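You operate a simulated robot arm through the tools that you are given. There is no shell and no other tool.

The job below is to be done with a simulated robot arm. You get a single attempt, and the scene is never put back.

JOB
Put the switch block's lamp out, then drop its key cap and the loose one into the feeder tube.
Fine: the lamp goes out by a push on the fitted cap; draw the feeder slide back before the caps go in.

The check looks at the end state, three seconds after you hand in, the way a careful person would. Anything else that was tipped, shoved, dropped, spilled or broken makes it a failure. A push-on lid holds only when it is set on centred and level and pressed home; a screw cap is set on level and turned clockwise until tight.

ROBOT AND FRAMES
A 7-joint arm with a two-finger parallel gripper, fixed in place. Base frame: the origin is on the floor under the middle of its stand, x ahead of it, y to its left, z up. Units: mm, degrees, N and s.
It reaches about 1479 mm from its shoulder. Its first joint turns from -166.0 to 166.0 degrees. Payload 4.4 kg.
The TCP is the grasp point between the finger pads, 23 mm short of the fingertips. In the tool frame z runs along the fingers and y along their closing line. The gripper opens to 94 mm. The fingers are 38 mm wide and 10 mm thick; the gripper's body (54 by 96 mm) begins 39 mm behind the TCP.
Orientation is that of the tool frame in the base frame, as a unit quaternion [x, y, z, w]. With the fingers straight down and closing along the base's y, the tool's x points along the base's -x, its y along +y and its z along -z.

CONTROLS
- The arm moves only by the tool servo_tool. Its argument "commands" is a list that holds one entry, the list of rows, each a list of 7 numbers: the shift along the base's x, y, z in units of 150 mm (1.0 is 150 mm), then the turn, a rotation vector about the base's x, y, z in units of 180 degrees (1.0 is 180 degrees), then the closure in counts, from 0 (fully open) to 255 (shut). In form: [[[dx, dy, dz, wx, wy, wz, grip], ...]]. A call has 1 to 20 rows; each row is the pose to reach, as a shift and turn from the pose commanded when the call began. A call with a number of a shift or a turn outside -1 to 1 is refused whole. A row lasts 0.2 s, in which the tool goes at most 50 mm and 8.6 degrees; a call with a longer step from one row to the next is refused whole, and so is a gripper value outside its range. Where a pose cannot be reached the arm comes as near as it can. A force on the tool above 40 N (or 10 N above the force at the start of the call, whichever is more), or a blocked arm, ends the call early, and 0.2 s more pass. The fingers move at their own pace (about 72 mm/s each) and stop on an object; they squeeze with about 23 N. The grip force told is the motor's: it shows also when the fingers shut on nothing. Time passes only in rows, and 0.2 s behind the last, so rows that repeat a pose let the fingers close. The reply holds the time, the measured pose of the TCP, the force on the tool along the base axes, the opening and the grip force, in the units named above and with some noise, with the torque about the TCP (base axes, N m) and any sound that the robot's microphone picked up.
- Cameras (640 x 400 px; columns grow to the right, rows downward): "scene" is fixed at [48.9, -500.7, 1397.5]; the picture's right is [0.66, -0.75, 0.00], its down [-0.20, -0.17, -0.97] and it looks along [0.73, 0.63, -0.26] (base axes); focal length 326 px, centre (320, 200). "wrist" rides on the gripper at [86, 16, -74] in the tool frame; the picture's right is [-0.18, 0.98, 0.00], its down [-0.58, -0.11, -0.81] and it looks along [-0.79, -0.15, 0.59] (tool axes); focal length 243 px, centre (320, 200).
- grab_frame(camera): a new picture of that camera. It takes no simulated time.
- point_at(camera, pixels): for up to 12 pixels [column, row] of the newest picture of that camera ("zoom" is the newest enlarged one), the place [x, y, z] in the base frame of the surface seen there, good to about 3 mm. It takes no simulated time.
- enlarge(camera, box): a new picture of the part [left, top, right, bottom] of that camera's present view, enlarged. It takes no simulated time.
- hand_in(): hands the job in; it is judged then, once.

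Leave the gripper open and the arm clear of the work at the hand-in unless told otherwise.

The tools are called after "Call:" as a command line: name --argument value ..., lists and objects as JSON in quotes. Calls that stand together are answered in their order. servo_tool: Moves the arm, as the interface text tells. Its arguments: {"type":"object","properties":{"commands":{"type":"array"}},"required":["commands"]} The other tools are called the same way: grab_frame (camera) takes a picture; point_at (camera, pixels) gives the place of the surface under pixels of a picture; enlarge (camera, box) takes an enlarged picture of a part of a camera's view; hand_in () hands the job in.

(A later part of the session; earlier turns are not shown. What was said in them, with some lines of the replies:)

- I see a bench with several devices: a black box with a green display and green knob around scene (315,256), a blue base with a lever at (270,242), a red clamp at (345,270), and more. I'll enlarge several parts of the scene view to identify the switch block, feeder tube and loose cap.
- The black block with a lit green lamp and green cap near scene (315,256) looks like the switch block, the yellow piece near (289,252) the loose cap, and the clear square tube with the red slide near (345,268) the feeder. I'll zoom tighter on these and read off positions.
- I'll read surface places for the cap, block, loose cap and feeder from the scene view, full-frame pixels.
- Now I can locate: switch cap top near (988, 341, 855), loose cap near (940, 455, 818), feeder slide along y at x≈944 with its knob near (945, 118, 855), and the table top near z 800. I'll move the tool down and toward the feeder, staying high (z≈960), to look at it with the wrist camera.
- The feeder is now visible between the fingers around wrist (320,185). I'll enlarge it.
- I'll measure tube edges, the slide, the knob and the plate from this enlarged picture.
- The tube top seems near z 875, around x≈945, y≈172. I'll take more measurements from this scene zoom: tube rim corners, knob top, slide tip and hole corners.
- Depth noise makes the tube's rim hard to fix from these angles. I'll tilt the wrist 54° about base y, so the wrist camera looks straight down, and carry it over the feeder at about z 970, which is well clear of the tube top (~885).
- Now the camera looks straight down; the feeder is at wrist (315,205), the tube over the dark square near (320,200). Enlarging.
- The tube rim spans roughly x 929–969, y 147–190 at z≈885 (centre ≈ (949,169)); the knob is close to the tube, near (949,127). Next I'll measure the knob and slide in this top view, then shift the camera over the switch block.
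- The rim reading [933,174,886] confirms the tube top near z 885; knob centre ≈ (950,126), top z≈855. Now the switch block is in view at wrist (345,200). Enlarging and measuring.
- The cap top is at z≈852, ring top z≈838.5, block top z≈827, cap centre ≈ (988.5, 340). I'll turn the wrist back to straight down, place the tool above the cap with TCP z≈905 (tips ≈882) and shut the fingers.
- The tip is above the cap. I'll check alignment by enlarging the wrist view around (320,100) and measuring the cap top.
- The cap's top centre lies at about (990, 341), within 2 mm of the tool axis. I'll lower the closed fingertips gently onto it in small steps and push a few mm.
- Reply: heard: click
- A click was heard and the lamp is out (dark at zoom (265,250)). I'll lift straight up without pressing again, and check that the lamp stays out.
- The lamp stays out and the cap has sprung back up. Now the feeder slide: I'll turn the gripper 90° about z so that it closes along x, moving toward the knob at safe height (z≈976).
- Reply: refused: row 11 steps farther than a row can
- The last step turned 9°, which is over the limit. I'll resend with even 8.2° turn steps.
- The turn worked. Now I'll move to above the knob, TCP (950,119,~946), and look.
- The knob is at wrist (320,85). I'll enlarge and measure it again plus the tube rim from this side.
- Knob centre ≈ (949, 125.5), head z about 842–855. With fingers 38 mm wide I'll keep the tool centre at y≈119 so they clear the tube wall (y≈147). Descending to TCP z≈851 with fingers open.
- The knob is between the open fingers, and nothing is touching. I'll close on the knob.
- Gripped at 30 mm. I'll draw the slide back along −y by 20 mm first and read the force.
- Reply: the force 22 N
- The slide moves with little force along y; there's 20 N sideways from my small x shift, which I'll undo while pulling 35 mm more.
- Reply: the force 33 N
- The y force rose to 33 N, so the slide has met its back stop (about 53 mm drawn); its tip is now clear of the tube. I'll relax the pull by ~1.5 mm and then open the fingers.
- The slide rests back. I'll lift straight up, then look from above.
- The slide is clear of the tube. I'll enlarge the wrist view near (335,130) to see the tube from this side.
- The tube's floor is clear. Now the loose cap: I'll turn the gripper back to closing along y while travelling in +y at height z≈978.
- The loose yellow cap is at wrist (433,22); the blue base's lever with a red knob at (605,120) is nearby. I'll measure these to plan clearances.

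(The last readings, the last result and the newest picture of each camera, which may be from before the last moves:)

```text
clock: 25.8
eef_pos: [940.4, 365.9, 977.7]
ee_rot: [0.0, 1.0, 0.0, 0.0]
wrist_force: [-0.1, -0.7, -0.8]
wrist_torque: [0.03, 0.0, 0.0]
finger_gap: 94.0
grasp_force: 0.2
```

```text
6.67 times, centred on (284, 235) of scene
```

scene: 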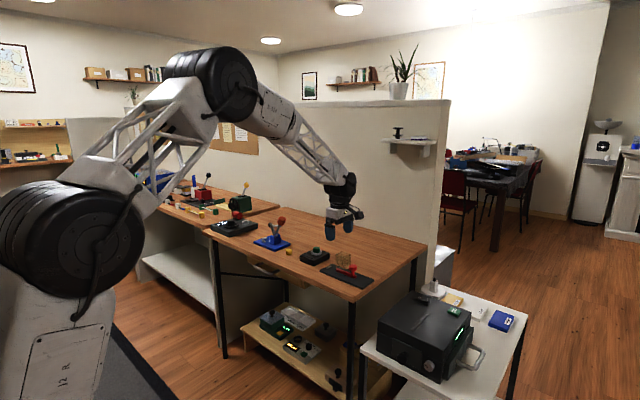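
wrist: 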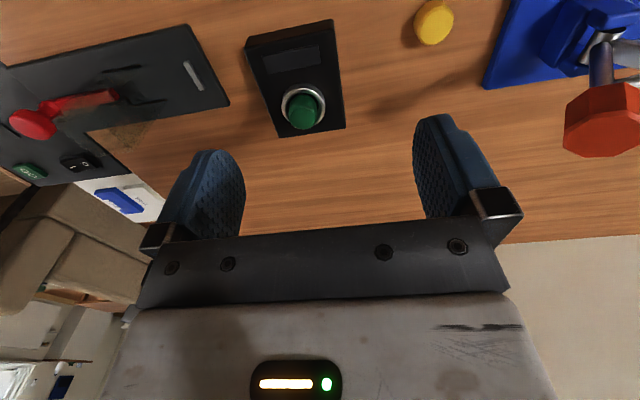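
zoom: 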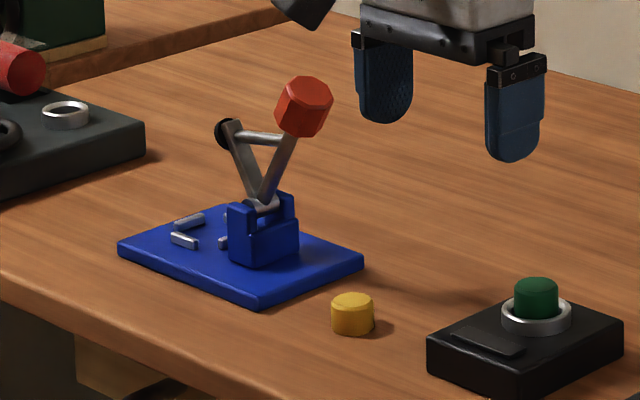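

The lever's red knob (centre about (963,521), z 910–950) would be in the way of the gripper body if I closed along y at the loose cap (≈(942,458)). So I'll grip it closing along x, with the tool leaning ~15° toward −y. First a better look at the cap.

Call:
enlarge --camera "wrist" --box '[393, 0, 473, 50]'

```text
8.00 times, centred on (433, 25) of wrist
```

zoom: 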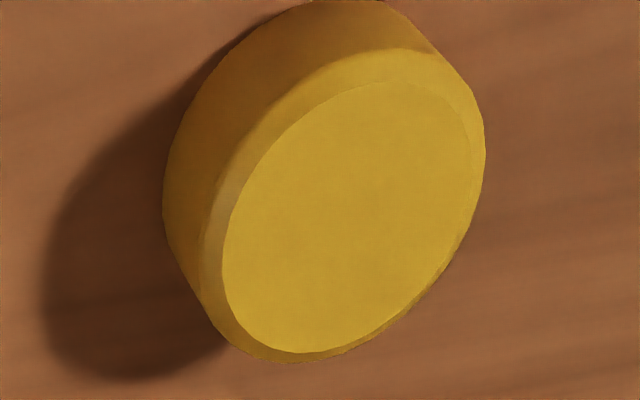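

I'll first turn the gripper +90° about z here (closing along x, camera toward −y), staying at this height.

Call:
servo_tool --commands '[[[0, 0, 0, 0, 0, 0.0455, 0], [0, 0, 0, 0, 0, 0.091, 0], [0, 0, 0, 0, 0, 0.1365, 0], [0, 0, 0, 0, 0, 0.182, 0], [0, 0, 0, 0, 0, 0.2275, 0], [0, 0, 0, 0, 0, 0.273, 0], [0, 0, 0, 0, 0, 0.3185, 60], [0, 0, 0, 0, 0, 0.364, 100], [0, 0, 0, 0, 0, 0.4095, 100], [0, 0, 0, 0, 0, 0.455, 100], [0, 0, 0, 0, 0, 0.5, 100], [0, 0, 0, 0, 0, 0.5, 100]]]'

Call:
servo_tool --commands '[[[0.01, 0.15, 0, 0.04, 0, 0, 100], [0.02, 0.3, 0, 0.0833, 0, 0, 100], [0.03, 0.45, -0.05, 0.0833, 0, 0, 100], [0.03, 0.55, -0.15, 0.0833, 0, 0, 100], [0.03, 0.6, -0.25, 0.0833, 0, 0, 100], [0.03, 0.6, -0.25, 0.0833, 0, 0, 100]]]'

Call:
grab_frame --camera "wrist"

Call:
grab_frame --camera "scene"

```text
clock: 28.4
eef_pos: [940.9, 365.2, 977.7]
ee_rot: [-0.707, 0.707, 0.0, 0.0]
wrist_force: [0.6, -0.1, 0.0]
wrist_torque: [0.03, 0.01, -0.04]
finger_gap: 57.1
grasp_force: 0.0
```

```text
clock: 29.8
eef_pos: [944.2, 456.1, 940.7]
ee_rot: [0.701, -0.701, -0.093, -0.092]
wrist_force: [-0.4, 0.3, 0.5]
wrist_torque: [0.0, 0.02, 0.01]
finger_gap: 57.4
grasp_force: 0.1
```

```text
taken
```

wrist: 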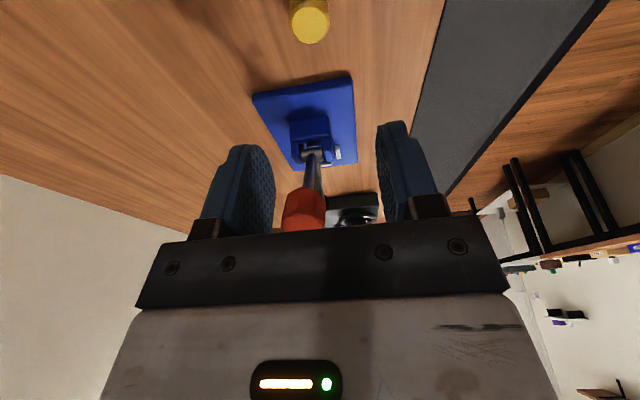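

```text
taken
```

scene: 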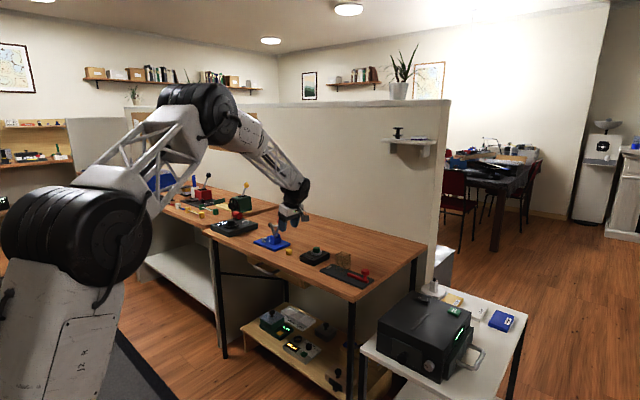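

The cap is at wrist (310,20). I'll check clearance to the red knob in the scene view and enlarge the cap.

Call:
enlarge --camera "scene" --box '[244, 185, 324, 265]'

Call:
enlarge --camera "wrist" --box '[270, 0, 350, 50]'

Call:
point_at --camera "zoom" --pixels '[[320, 180], [200, 180], [440, 180], [320, 330], [320, 60], [320, 240]]'

```text
5.00 times, centred on (284, 225) of scene
```

zoom: 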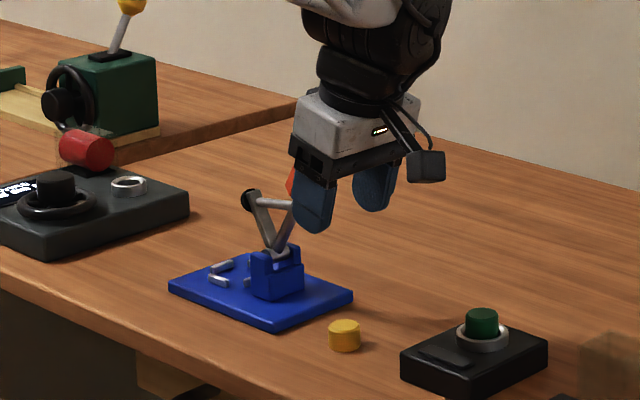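

```text
8.00 times, centred on (310, 25) of wrist
```

zoom: 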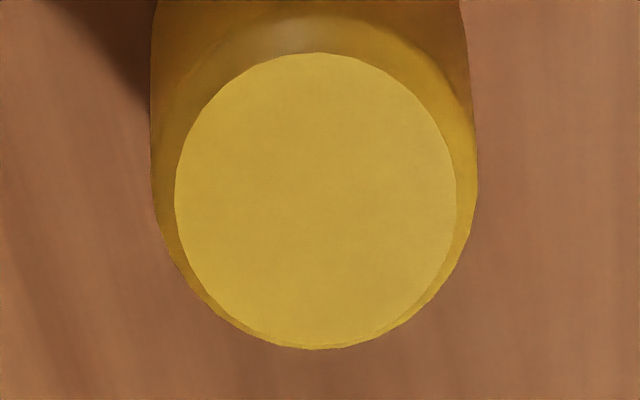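

```text
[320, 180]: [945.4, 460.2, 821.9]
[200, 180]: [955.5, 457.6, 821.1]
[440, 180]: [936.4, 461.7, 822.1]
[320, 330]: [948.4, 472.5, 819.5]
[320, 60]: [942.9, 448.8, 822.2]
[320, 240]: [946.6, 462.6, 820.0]
```

Cap top centre is (945.5, 461), z≈820.5. The gripper hangs clear of the red knob. I'll descend to TCP (945.5, 460, 834), tips ≈811, about 10 mm over the cap's sides.

Call:
servo_tool --commands '[[[0.009, 0.01, -0.2, 0, 0, 0, 100], [0.009, 0.02, -0.4, 0, 0, 0, 100], [0.009, 0.025, -0.55, 0, 0, 0, 100], [0.009, 0.025, -0.65, 0, 0, 0, 100], [0.009, 0.025, -0.71, 0, 0, 0, 100], [0.009, 0.025, -0.71, 0, 0, 0, 100]]]'

Call:
grab_frame --camera "wrist"

Call:
enlarge --camera "scene" --box '[244, 205, 324, 265]'

```text
clock: 31.2
eef_pos: [945.3, 459.1, 834.0]
ee_rot: [0.701, -0.701, -0.092, -0.093]
wrist_force: [0.0, 0.0, -0.2]
wrist_torque: [0.02, 0.0, 0.01]
finger_gap: 57.2
grasp_force: 0.0
```

```text
taken
```

wrist: 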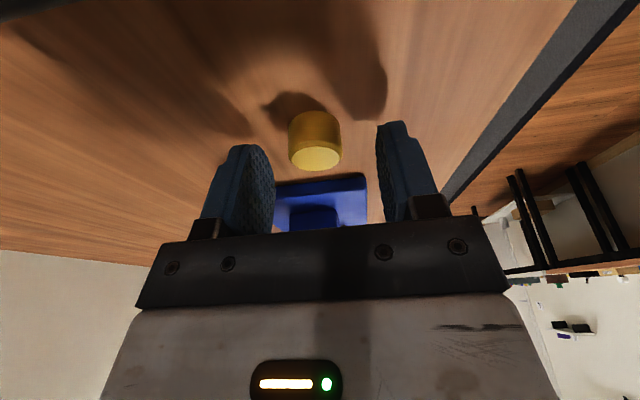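

```text
6.67 times, centred on (284, 235) of scene
```

zoom: 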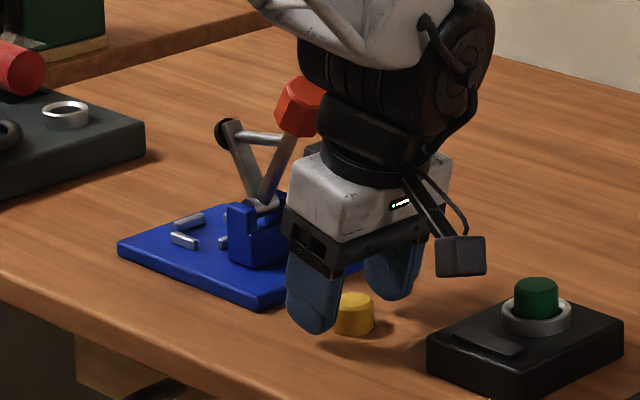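

The cap sits between the open fingers, a little left of centre at wrist (315,140). Let me enlarge to judge the offset before closing.

Call:
enlarge --camera "wrist" --box '[240, 90, 400, 190]'

Call:
point_at --camera "zoom" --pixels '[[310, 265], [220, 265], [390, 265], [310, 225], [300, 130], [310, 295]]'

```text
4.00 times, centred on (320, 140) of wrist
```

zoom: 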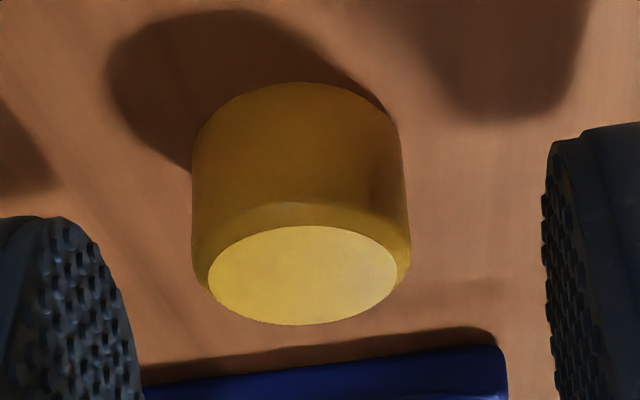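

```text
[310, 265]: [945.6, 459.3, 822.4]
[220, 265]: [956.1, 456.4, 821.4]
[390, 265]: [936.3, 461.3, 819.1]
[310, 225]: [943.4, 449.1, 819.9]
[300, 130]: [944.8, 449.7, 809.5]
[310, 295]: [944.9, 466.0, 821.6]
```

The cap is about 1.3 mm to +x of the tool. I'll shift that much and close on it.

Call:
servo_tool --commands '[[[0.009, 0, 0, 0, 0, 0, 110], [0.009, 0, 0, 0, 0, 0, 160], [0.009, 0, 0, 0, 0, 0, 200], [0.009, 0, 0, 0, 0, 0, 255], [0.009, 0, 0, 0, 0, 0, 255], [0.009, 0, 0, 0, 0, 0, 255]]]'

Call:
enlarge --camera "wrist" --box '[240, 90, 400, 190]'

```text
clock: 32.6
eef_pos: [946.4, 459.7, 833.6]
ee_rot: [-0.701, 0.701, 0.093, 0.092]
wrist_force: [-0.3, 0.8, 0.4]
wrist_torque: [-0.03, -0.03, -0.02]
finger_gap: 25.4
grasp_force: 22.9
```

```text
4.00 times, centred on (320, 140) of wrist
```

zoom: 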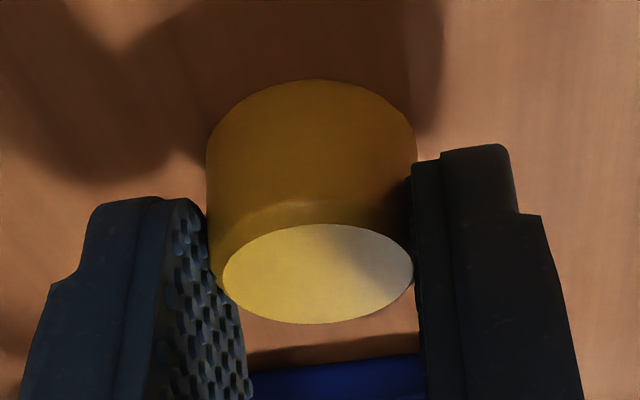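

Held at 25.4 mm. I'll lift straight up 120 mm, then check.

Call:
servo_tool --commands '[[[0, 0, 0.05, 0, 0, 0, 255], [0, 0, 0.15, 0, 0, 0, 255], [0, 0, 0.3, 0, 0, 0, 255], [0, 0, 0.5, 0, 0, 0, 255], [0, 0, 0.7, 0, 0, 0, 255], [0, 0, 0.82, 0, 0, 0, 255], [0, 0, 0.82, 0, 0, 0, 255]]]'

Call:
enlarge --camera "scene" --box '[244, 185, 324, 265]'

Call:
enlarge --camera "wrist" --box '[240, 90, 400, 190]'

```text
clock: 34.2
eef_pos: [947.1, 458.6, 956.3]
ee_rot: [-0.701, 0.701, 0.092, 0.093]
wrist_force: [0.3, 1.6, -0.1]
wrist_torque: [0.0, -0.01, -0.04]
finger_gap: 25.5
grasp_force: 23.3
```

```text
5.00 times, centred on (284, 225) of scene
```

zoom: 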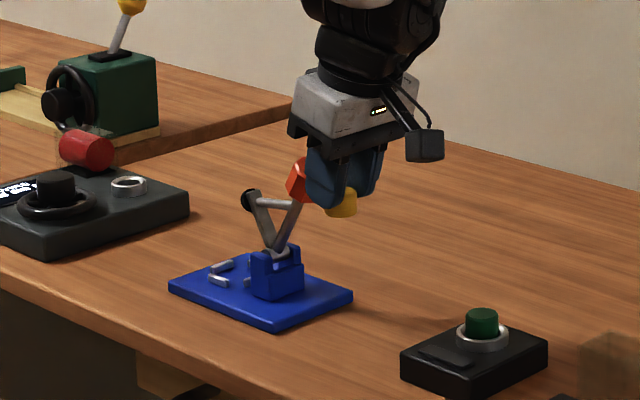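

```text
4.00 times, centred on (320, 140) of wrist
```

zoom: 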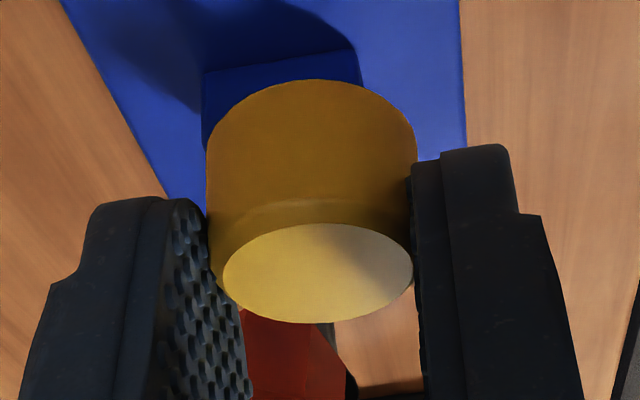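

The cap is held and upright; the red knob lever is undisturbed. Now I'll carry it −y at z≈956 toward the tube.

Call:
servo_tool --commands '[[[0.003, -0.15, 0, 0, 0, 0, 255], [0.006, -0.4, 0, 0, 0, 0, 255], [0.009, -0.65, 0, 0, 0, 0, 255], [0.012, -0.88, 0, 0, 0, 0, 255], [0.015, -1.0, 0, 0, 0, 0, 255], [0.015, -1.0, 0, 0, 0, 0, 255]]]'

Call:
servo_tool --commands '[[[0, -0.15, 0, 0, 0, 0, 255], [0, -0.4, 0, 0, 0, 0, 255], [0, -0.65, 0, 0, 0, 0, 255], [0, -0.85, 0, 0, 0, 0, 255], [0, -0.93, 0, 0, 0, 0, 255], [0, -0.93, 0, 0, 0, 0, 255]]]'

Call:
grab_frame --camera "wrist"

Call:
enlarge --camera "scene" --box '[310, 220, 390, 290]'

```text
clock: 35.6
eef_pos: [950.0, 307.9, 956.2]
ee_rot: [-0.7, 0.702, 0.092, 0.093]
wrist_force: [0.1, -0.2, -0.3]
wrist_torque: [-0.01, -0.01, 0.0]
finger_gap: 25.3
grasp_force: 23.3
```

```text
clock: 37.0
eef_pos: [949.9, 169.2, 957.6]
ee_rot: [-0.701, 0.701, 0.092, 0.093]
wrist_force: [0.6, -1.3, -0.3]
wrist_torque: [-0.02, -0.01, 0.03]
finger_gap: 25.0
grasp_force: 23.0
```

```text
taken
```

wrist: 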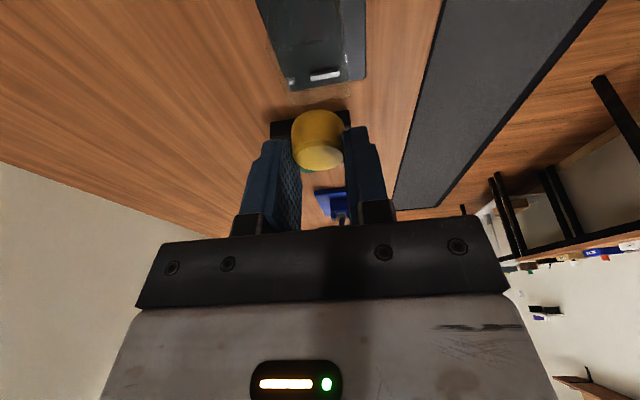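

```text
5.71 times, centred on (350, 255) of scene
```

zoom: 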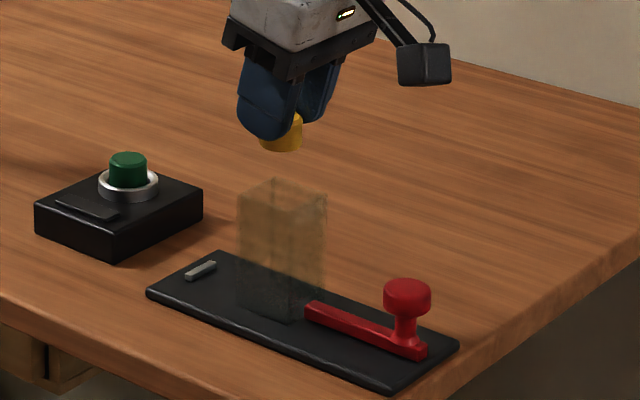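

The cap hangs above the tube. In the scene zoom the cap bottom (281,143) lines up with the rim centre (282,196) once lowered. I'll check in the wrist view too.

Call:
enlarge --camera "wrist" --box '[250, 0, 410, 180]'

Call:
enlarge --camera "scene" --box '[325, 235, 373, 275]'

```text
2.22 times, centred on (330, 90) of wrist
```

zoom: 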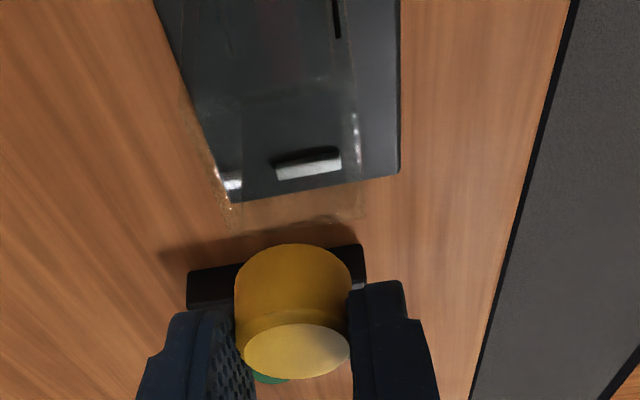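

```text
10.00 times, centred on (349, 255) of scene
```

zoom: 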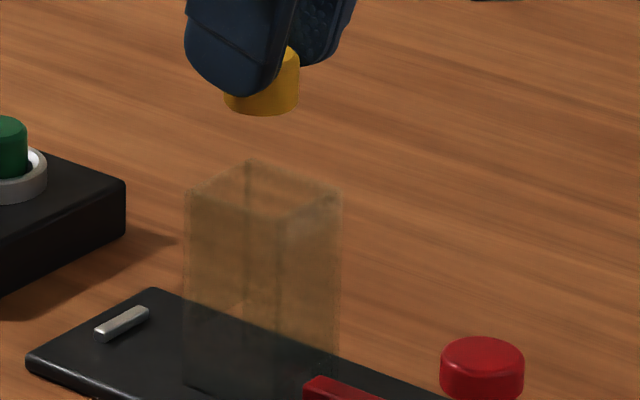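

Both views agree within ~1–2 mm, against about 5 mm of room. I'll lower to TCP z≈914 so that the cap's bottom enters the tube by ~6 mm, fingertips still above the rim.

Call:
servo_tool --commands '[[[0, 0.002, -0.1, 0, 0, 0, 255], [0, 0.002, -0.18, 0, 0, 0, 255], [0, 0.002, -0.23, 0, 0, 0, 255], [0, 0.002, -0.26, 0, 0, 0, 255], [0, 0.002, -0.28, 0, 0, 0, 255], [0, 0.002, -0.29, 0, 0, 0, 255], [0, 0.002, -0.29, 0, 0, 0, 255]]]'

Call:
enlarge --camera "wrist" --box '[250, 50, 410, 190]'

Call:
enlarge --camera "scene" --box '[325, 235, 373, 275]'

```text
clock: 38.6
eef_pos: [950.1, 169.5, 914.7]
ee_rot: [0.701, -0.701, -0.092, -0.093]
wrist_force: [-5.0, -2.4, 17.2]
wrist_torque: [-0.27, 0.46, 0.04]
finger_gap: 25.7
grasp_force: 23.2
```

```text
2.86 times, centred on (330, 120) of wrist
```

zoom: 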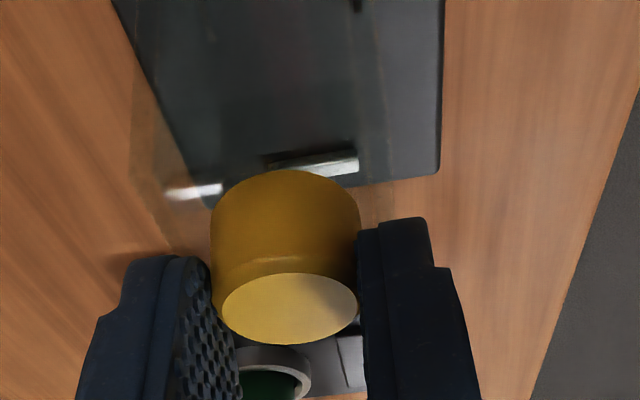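

```text
10.00 times, centred on (349, 255) of scene
```

zoom: 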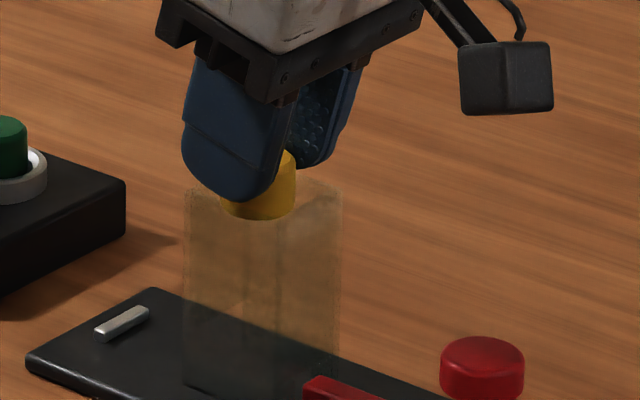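

A 17 N upward force with torque pointing to the −x finger's lower corner resting on the tube's −x wall. The cap itself is inside the mouth. I'll rise 3 mm to free the finger before releasing.

Call:
servo_tool --commands '[[[0, 0, 0.01, 0, 0, 0, 255], [0, 0, 0.02, 0, 0, 0, 255], [0, 0, 0.02, 0, 0, 0, 255]]]'

Call:
enlarge --camera "scene" --box '[325, 235, 373, 275]'

```text
clock: 39.4
eef_pos: [949.7, 169.5, 917.1]
ee_rot: [-0.701, 0.702, 0.092, 0.093]
wrist_force: [-0.4, 0.0, 0.0]
wrist_torque: [-0.01, -0.01, 0.0]
finger_gap: 25.7
grasp_force: 23.3
```

```text
10.00 times, centred on (349, 255) of scene
```

zoom: 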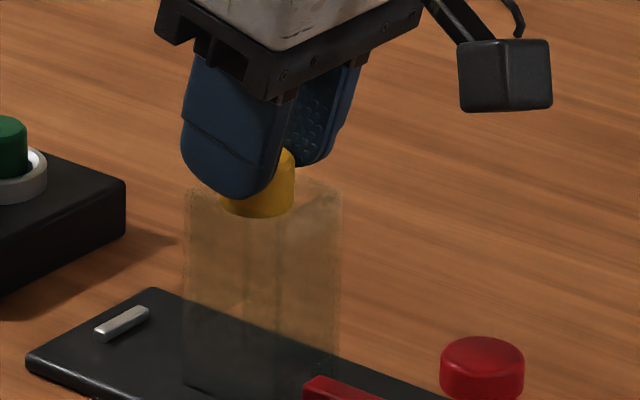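

Force is back to zero, the cap's lower edge is within the mouth. I'll open the fingers to drop it.

Call:
servo_tool --commands '[[[0, 0, 0, 0, 0, 0, 150], [0, 0, 0, 0, 0, 0, 100], [0, 0, 0, 0, 0, 0, 100], [0, 0, 0, 0, 0, 0, 100]]]'

Call:
enlarge --camera "scene" --box '[325, 235, 373, 275]'

Call:
enlarge --camera "wrist" --box '[250, 50, 410, 190]'

```text
clock: 40.4
eef_pos: [949.3, 170.6, 917.0]
ee_rot: [0.702, -0.701, -0.092, -0.092]
wrist_force: [0.6, 0.4, 0.2]
wrist_torque: [-0.04, -0.02, 0.02]
finger_gap: 57.0
grasp_force: 0.0
```

```text
10.00 times, centred on (349, 255) of scene
```

zoom: 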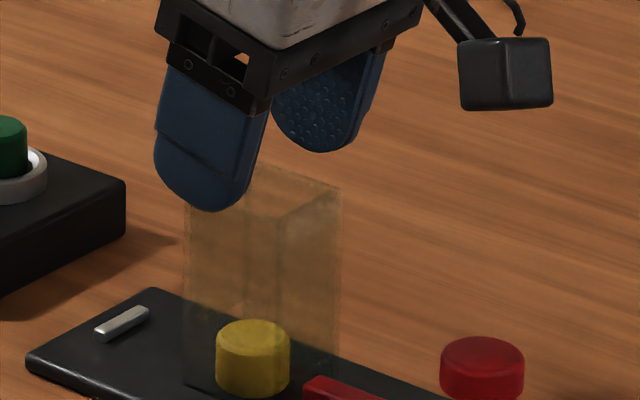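

```text
2.86 times, centred on (330, 120) of wrist
```

zoom: 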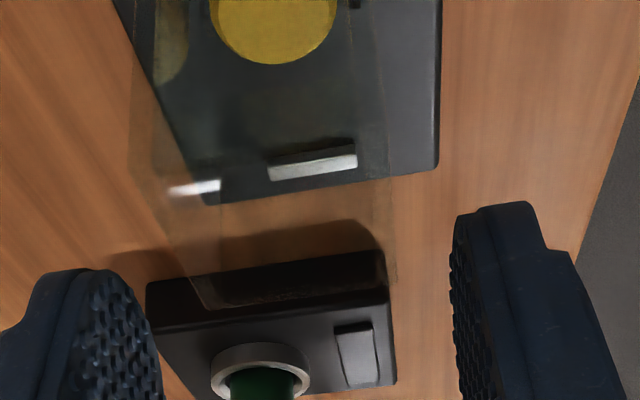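

The yellow cap sits upright at the bottom of the tube. Next the green key cap: rise, level the tool, and move over the switch block (keeping the closing line along x).

Call:
servo_tool --commands '[[[0, 0, 0.1, 0, 0, 0, 100], [0, 0, 0.25, 0, 0, 0, 100], [0, 0, 0.3, 0, 0, 0, 100], [0.05, 0.2, 0.3, -0.04, 0, 0, 100], [0.1, 0.4, 0.3, -0.0833, 0, 0, 100], [0.16, 0.6, 0.3, -0.0833, 0, 0, 100], [0.22, 0.8, 0.3, -0.0833, 0, 0, 100], [0.267, 1.0, 0.3, -0.0833, 0, 0, 100], [0.267, 1.0, 0.3, -0.0833, 0, 0, 100]]]'

Call:
servo_tool --commands '[[[0, 0.07, -0.05, 0, 0, 0, 100], [0, 0.14, -0.2, 0, 0, 0, 100], [0, 0.14, -0.35, 0, 0, 0, 100], [0, 0.14, -0.4, 0, 0, 0, 100], [0, 0.14, -0.4, 0, 0, 0, 100]]]'

Call:
grab_frame --camera "wrist"

```text
clock: 42.4
eef_pos: [989.3, 319.2, 961.0]
ee_rot: [0.707, -0.707, -0.001, 0.0]
wrist_force: [1.0, 0.4, -0.3]
wrist_torque: [0.0, 0.02, 0.01]
finger_gap: 57.4
grasp_force: 0.0
```

```text
clock: 43.6
eef_pos: [990.6, 339.9, 901.7]
ee_rot: [0.708, -0.707, 0.001, 0.0]
wrist_force: [0.5, 0.4, -0.2]
wrist_torque: [-0.01, 0.0, -0.02]
finger_gap: 57.5
grasp_force: 0.1
```

```text
taken
```

wrist: 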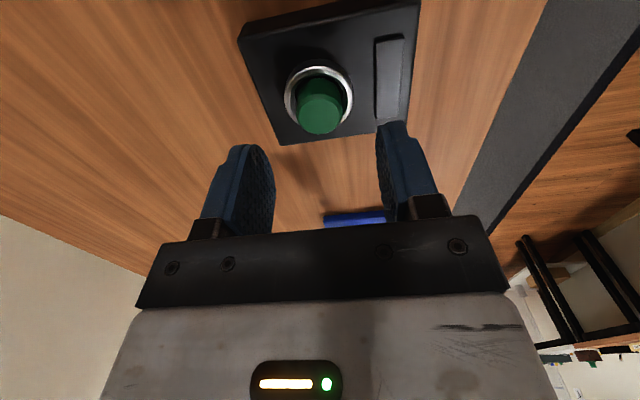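

The green cap is below the open fingers at wrist (320,105). I'll enlarge to fix its centre before descending.

Call:
enlarge --camera "wrist" --box '[270, 50, 390, 150]'

Call:
point_at --camera "zoom" --pixels '[[290, 240], [250, 240], [375, 240], [320, 190], [320, 310], [200, 150], [425, 150], [310, 70]]'

```text
4.00 times, centred on (330, 100) of wrist
```

zoom: 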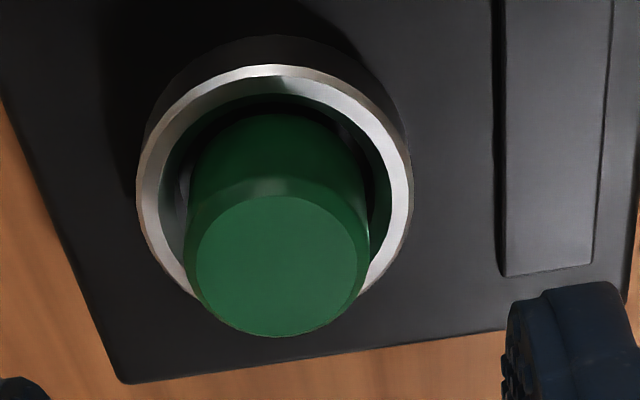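

```text
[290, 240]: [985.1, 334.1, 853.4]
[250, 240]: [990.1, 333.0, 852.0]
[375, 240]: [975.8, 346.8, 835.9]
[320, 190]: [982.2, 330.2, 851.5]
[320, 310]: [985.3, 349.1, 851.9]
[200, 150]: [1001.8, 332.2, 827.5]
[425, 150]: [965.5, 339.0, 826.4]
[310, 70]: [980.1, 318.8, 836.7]
```

The projection puts the cap at (990, 340), right on the tool axis. I'll descend to TCP z≈863.5, tips ≈840.5: just above the ring top (~838), around the cap's upper 11 mm, without touching its top.

Call:
servo_tool --commands '[[[0, 0, -0.1, 0, 0, 0, 100], [0, 0, -0.18, 0, 0, 0, 100], [0, 0, -0.23, 0, 0, 0, 100], [0, 0, -0.255, 0, 0, 0, 100], [0, 0, -0.255, 0, 0, 0, 100]]]'

Call:
enlarge --camera "wrist" --box '[240, 80, 400, 190]'

Call:
enlarge --camera "scene" --box '[276, 225, 356, 275]'

```text
clock: 44.8
eef_pos: [988.5, 341.3, 863.9]
ee_rot: [-0.707, 0.707, 0.0, 0.001]
wrist_force: [0.0, 0.0, 0.2]
wrist_torque: [0.01, 0.0, 0.01]
finger_gap: 57.3
grasp_force: 0.1
```

```text
3.64 times, centred on (320, 135) of wrist
```

zoom: 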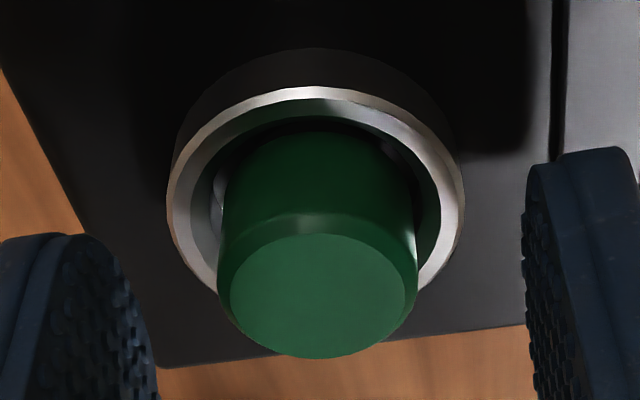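

```text
8.00 times, centred on (316, 250) of scene
```

zoom: 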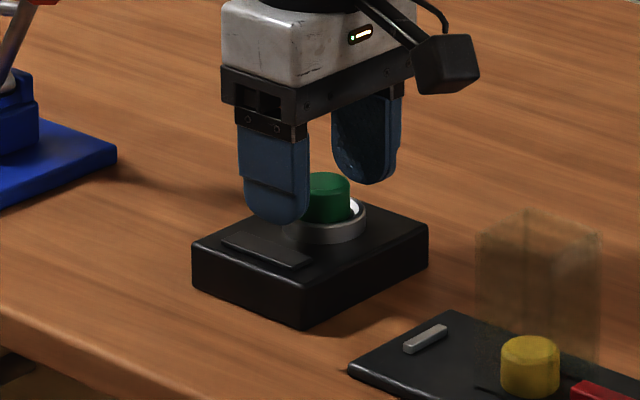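

The cap is centred between the fingers (zoom column 317 of 320). I'll close on it.

Call:
servo_tool --commands '[[[0, 0, 0, 0, 0, 0, 130], [0, 0, 0, 0, 0, 0, 160], [0, 0, 0, 0, 0, 0, 185], [0, 0, 0, 0, 0, 0, 255], [0, 0, 0, 0, 0, 0, 255], [0, 0, 0, 0, 0, 0, 255]]]'

Call:
enlarge --camera "wrist" --box '[240, 80, 400, 190]'

Call:
enlarge --camera "scene" --box '[276, 225, 356, 275]'

```text
clock: 46.2
eef_pos: [989.9, 341.4, 863.5]
ee_rot: [0.707, -0.707, 0.0, 0.0]
wrist_force: [-0.1, 0.9, -0.7]
wrist_torque: [0.01, 0.03, -0.02]
finger_gap: 25.2
grasp_force: 23.1
```

```text
3.64 times, centred on (320, 135) of wrist
```

zoom: 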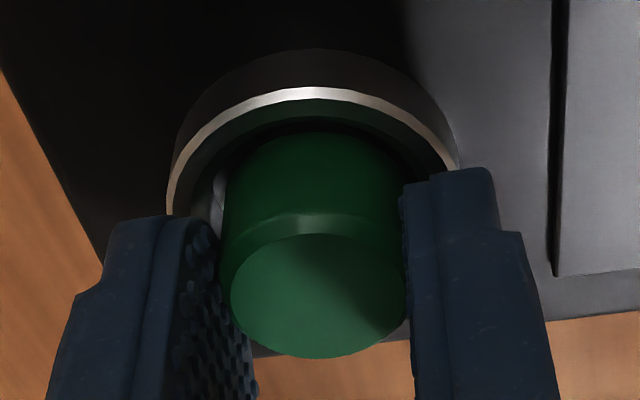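

```text
8.00 times, centred on (316, 250) of scene
```

zoom: 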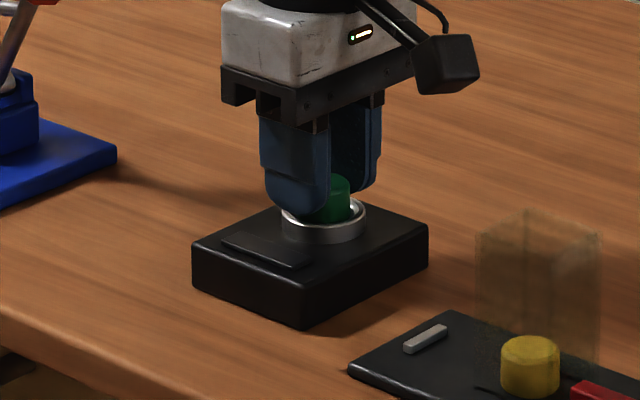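

Gripped evenly, lamp still out. I'll pull straight up slowly in ~2 mm steps.

Call:
servo_tool --commands '[[[0, 0, 0.01, 0, 0, 0, 255], [0, 0, 0.02, 0, 0, 0, 255], [0, 0, 0.033, 0, 0, 0, 255], [0, 0, 0.047, 0, 0, 0, 255], [0, 0, 0.06, 0, 0, 0, 255], [0, 0, 0.08, 0, 0, 0, 255]]]'

Call:
enlarge --camera "scene" --box '[276, 225, 356, 275]'

Call:
enlarge --camera "wrist" --box '[240, 80, 400, 190]'

```text
clock: 47.6
eef_pos: [990.9, 341.8, 873.8]
ee_rot: [0.708, -0.707, 0.0, 0.0]
wrist_force: [0.4, -0.2, -0.9]
wrist_torque: [0.0, 0.01, 0.02]
finger_gap: 25.5
grasp_force: 22.9
```

```text
8.00 times, centred on (316, 250) of scene
```

zoom: 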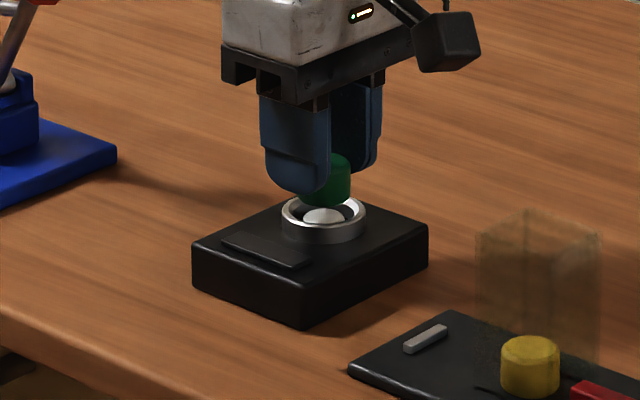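

```text
3.64 times, centred on (320, 135) of wrist
```

zoom: 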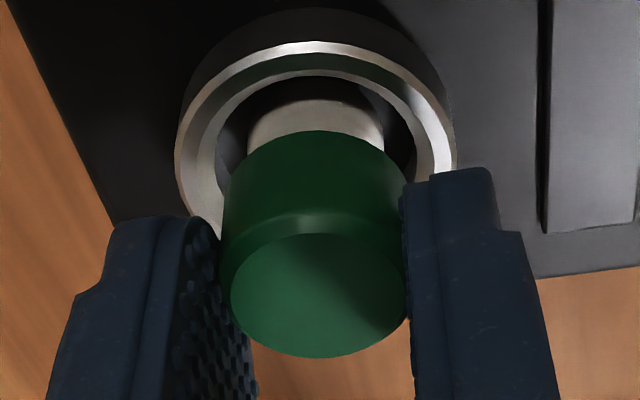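

The green cap has come off its stem, which stays in the block; lamp still out. I'll lift 90 mm and carry it to the tube.

Call:
servo_tool --commands '[[[0, 0, 0.06, 0, 0, 0, 255], [0, 0, 0.2, 0, 0, 0, 255], [0, 0, 0.4, 0, 0, 0, 255], [0, 0, 0.56, 0, 0, 0, 255], [-0.04, -0.15, 0.56, 0, 0, 0, 255], [-0.1, -0.4, 0.56, 0, 0, 0, 255], [-0.17, -0.65, 0.56, 0, 0, 0, 255], [-0.24, -0.88, 0.56, 0, 0, 0, 255], [-0.273, -1.0, 0.56, 0, 0, 0, 255], [-0.273, -1.0, 0.56, 0, 0, 0, 255]]]'

Call:
grab_frame --camera "wrist"

Call:
enlarge --camera "scene" --box '[296, 220, 376, 290]'

```text
clock: 49.8
eef_pos: [948.7, 189.3, 959.0]
ee_rot: [-0.707, 0.708, 0.0, 0.0]
wrist_force: [0.3, 0.1, -0.7]
wrist_torque: [0.0, 0.01, 0.01]
finger_gap: 25.3
grasp_force: 23.0
```

```text
taken
```

wrist: 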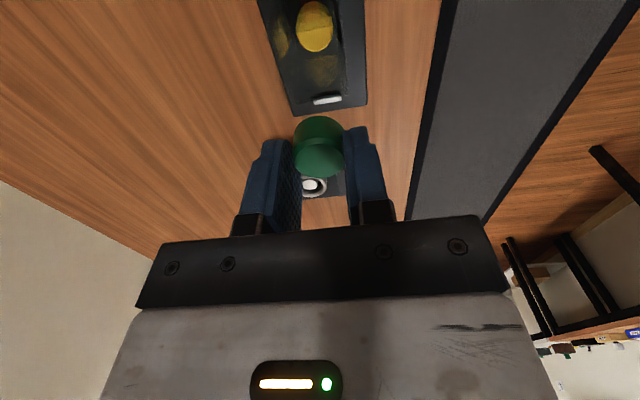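

```text
5.71 times, centred on (336, 255) of scene
```

zoom: 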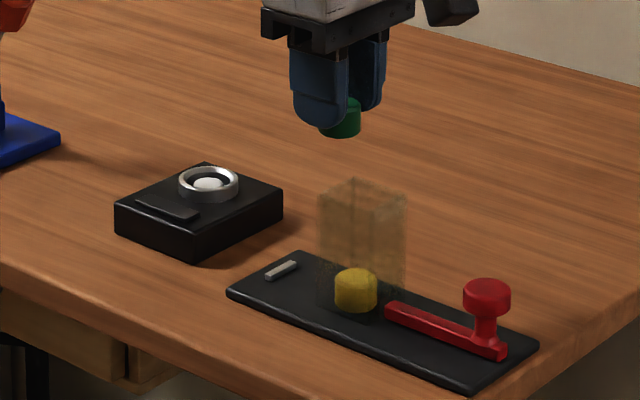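

The green cap is held; the yellow cap sits in the tube. I'll shift to y≈171 and align over the mouth before lowering.

Call:
servo_tool --commands '[[[0.003, -0.06, 0, 0, 0, 0, 255], [0.004, -0.122, 0, 0, 0, 0, 255], [0.004, -0.122, -0.05, 0, 0, 0, 255], [0.004, -0.122, -0.1, 0, 0, 0, 255], [0.004, -0.122, -0.1, 0, 0, 0, 255]]]'

Call:
enlarge --camera "wrist" --box '[250, 0, 410, 180]'

Call:
enlarge --camera "scene" --box '[325, 235, 373, 275]'

```text
clock: 51.0
eef_pos: [947.6, 172.2, 944.8]
ee_rot: [-0.707, 0.708, 0.0, 0.0]
wrist_force: [0.2, -0.2, -0.1]
wrist_torque: [0.0, -0.02, 0.01]
finger_gap: 25.3
grasp_force: 22.6
```

```text
2.22 times, centred on (330, 90) of wrist
```

zoom: 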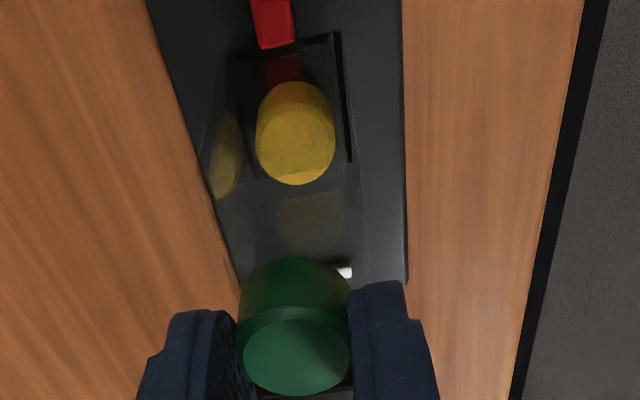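

```text
10.00 times, centred on (349, 255) of scene
```

zoom: 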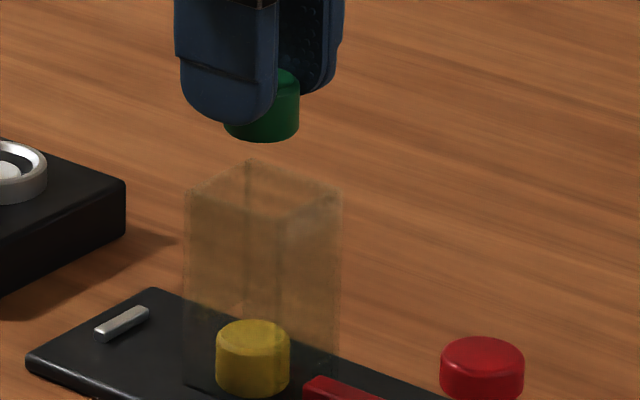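

Aligned: cap columns 224–299 in the scene zoom match the rim centre ~263, just as for the yellow one. Rim height from the earlier touch is about 888, so I'll lower to TCP z≈914 (tips ≈891, cap bottom ≈881).

Call:
servo_tool --commands '[[[0.003, -0.003, -0.08, 0, 0, 0, 255], [0.006, -0.003, -0.13, 0, 0, 0, 255], [0.006, -0.003, -0.165, 0, 0, 0, 255], [0.006, -0.003, -0.19, 0, 0, 0, 255], [0.006, -0.003, -0.203, 0, 0, 0, 255], [0.006, -0.003, -0.203, 0, 0, 0, 255]]]'

Call:
enlarge --camera "wrist" --box '[250, 20, 410, 190]'

Call:
enlarge --camera "scene" --box '[325, 235, 373, 275]'

```text
clock: 52.4
eef_pos: [950.0, 172.1, 913.8]
ee_rot: [-0.707, 0.707, 0.0, 0.0]
wrist_force: [0.4, 0.4, -0.2]
wrist_torque: [0.02, -0.02, 0.01]
finger_gap: 25.4
grasp_force: 23.3
```

```text
2.35 times, centred on (330, 105) of wrist
```

zoom: 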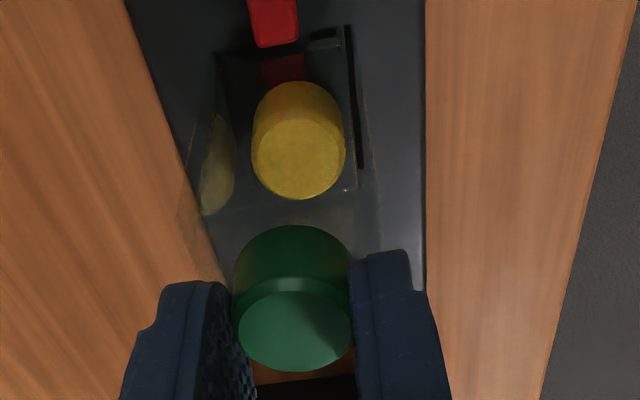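

```text
10.00 times, centred on (349, 255) of scene
```

zoom: 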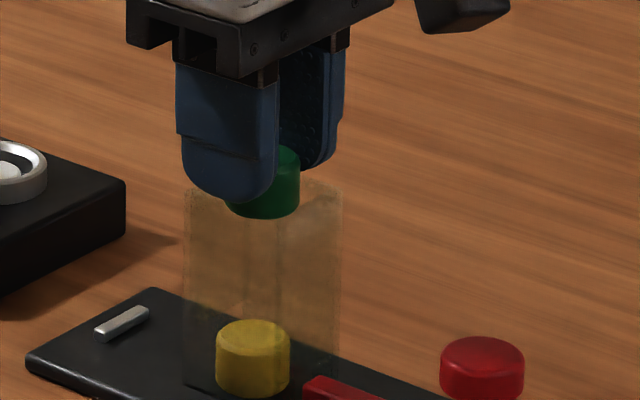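

No contact force, and the cap's lower part is in the mouth above the yellow cap. Releasing.

Call:
servo_tool --commands '[[[0, 0, 0, 0, 0, 0, 150], [0, 0, 0, 0, 0, 0, 100], [0, 0, 0, 0, 0, 0, 100], [0, 0, 0, 0, 0, 0, 100]]]'

Call:
enlarge --camera "scene" --box '[325, 235, 373, 275]'

Call:
enlarge --camera "wrist" --box '[250, 20, 410, 190]'

```text
clock: 53.4
eef_pos: [949.7, 173.4, 914.7]
ee_rot: [-0.706, 0.708, 0.001, 0.0]
wrist_force: [-0.9, -0.8, -0.2]
wrist_torque: [0.01, 0.0, 0.01]
finger_gap: 57.4
grasp_force: 0.2
```

```text
10.00 times, centred on (349, 255) of scene
```

zoom: 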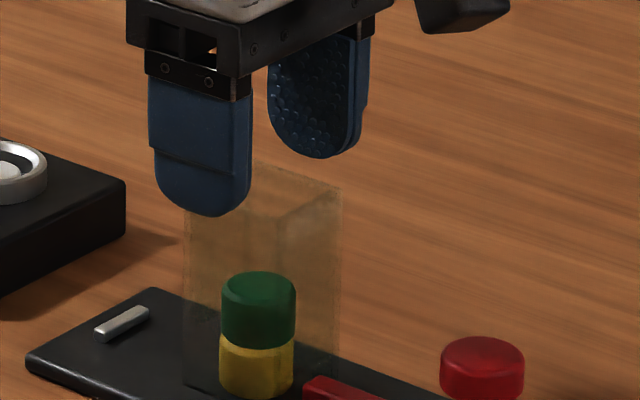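

```text
2.35 times, centred on (330, 105) of wrist
```

zoom: 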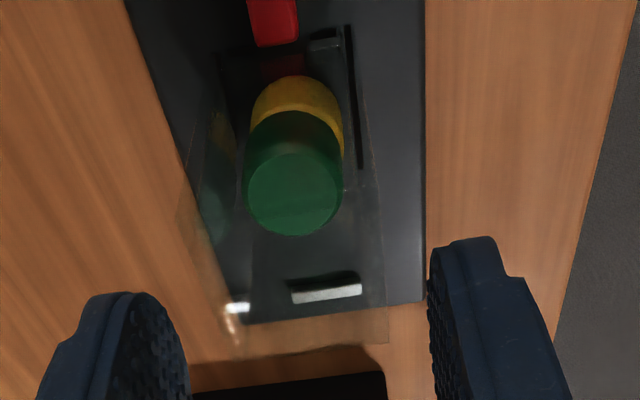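

Both caps are stacked in the tube. I'll rise straight up, open fully, and back away.

Call:
servo_tool --commands '[[[0, 0, 0.1, 0, 0, 0, 100], [0, 0, 0.3, 0, 0, 0, 50], [0, 0, 0.6, 0, 0, 0, 0], [0, 0, 0.9, 0, 0, 0, 0], [-0.2, 0, 1.0, 0, 0, 0, 0], [-0.5, 0, 1.0, 0, 0, 0, 0], [-0.8, 0, 1.0, 0, 0, 0, 0], [-0.9, 0, 1.0, 0, 0, 0, 0], [-0.9, 0, 1.0, 0, 0, 0, 0]]]'

Call:
grab_frame --camera "scene"

Call:
enlarge --camera "scene" --box '[260, 205, 380, 295]'

```text
clock: 55.4
eef_pos: [813.6, 172.9, 1062.7]
ee_rot: [0.707, -0.707, 0.0, -0.001]
wrist_force: [0.1, 1.7, 0.4]
wrist_torque: [-0.02, 0.0, -0.01]
finger_gap: 94.2
grasp_force: 0.1
```

```text
taken
```

scene: 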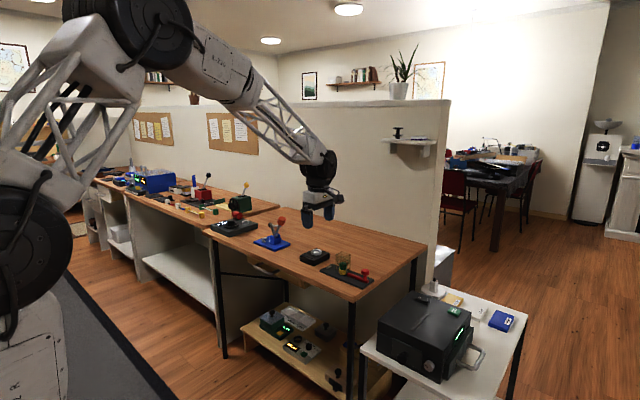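

```text
4.44 times, centred on (320, 250) of scene
```

zoom: 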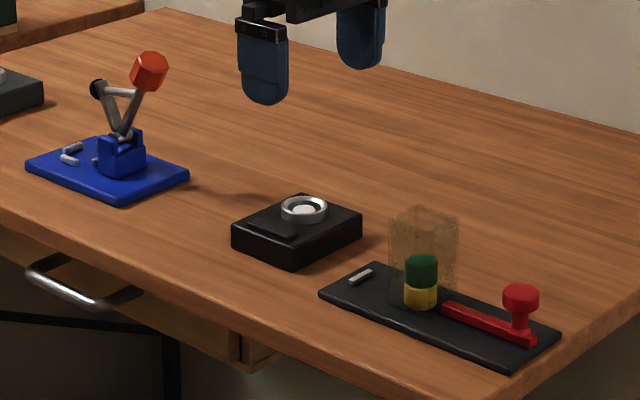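

The lamp is out, both caps are stacked in the feeder tube, and the slide is drawn back. The lever stand, block and plate look unmoved. The gripper is open and the arm is clear, so I'm handing in.

Call:
hand_in

```text
The job is handed in.
```

The lamp is out and both caps are in the feeder tube, the green key cap resting on the yellow loose one. The job is handed in, and I haven't seen the check's result.

- **Lamp:** One push on the fitted cap gave a click, and the lamp stayed out through the rest of the job.
- **Slide:** I drew it back about 53 mm to its stop before either cap went in, and left it there.
- **Caps:** The yellow cap went in first, then the green one, which pulled off its stem with almost no force.
- **Contact with the tube:** While I was lowering the yellow cap, a fingertip rested on the tube's rim with about 17 N. I lifted off before letting go, and the tube shows no shift or damage in the pictures.
- **Everything else:** The lever stand, switch block and feeder plate look unmoved. The gripper is open and the arm is clear of the bench.
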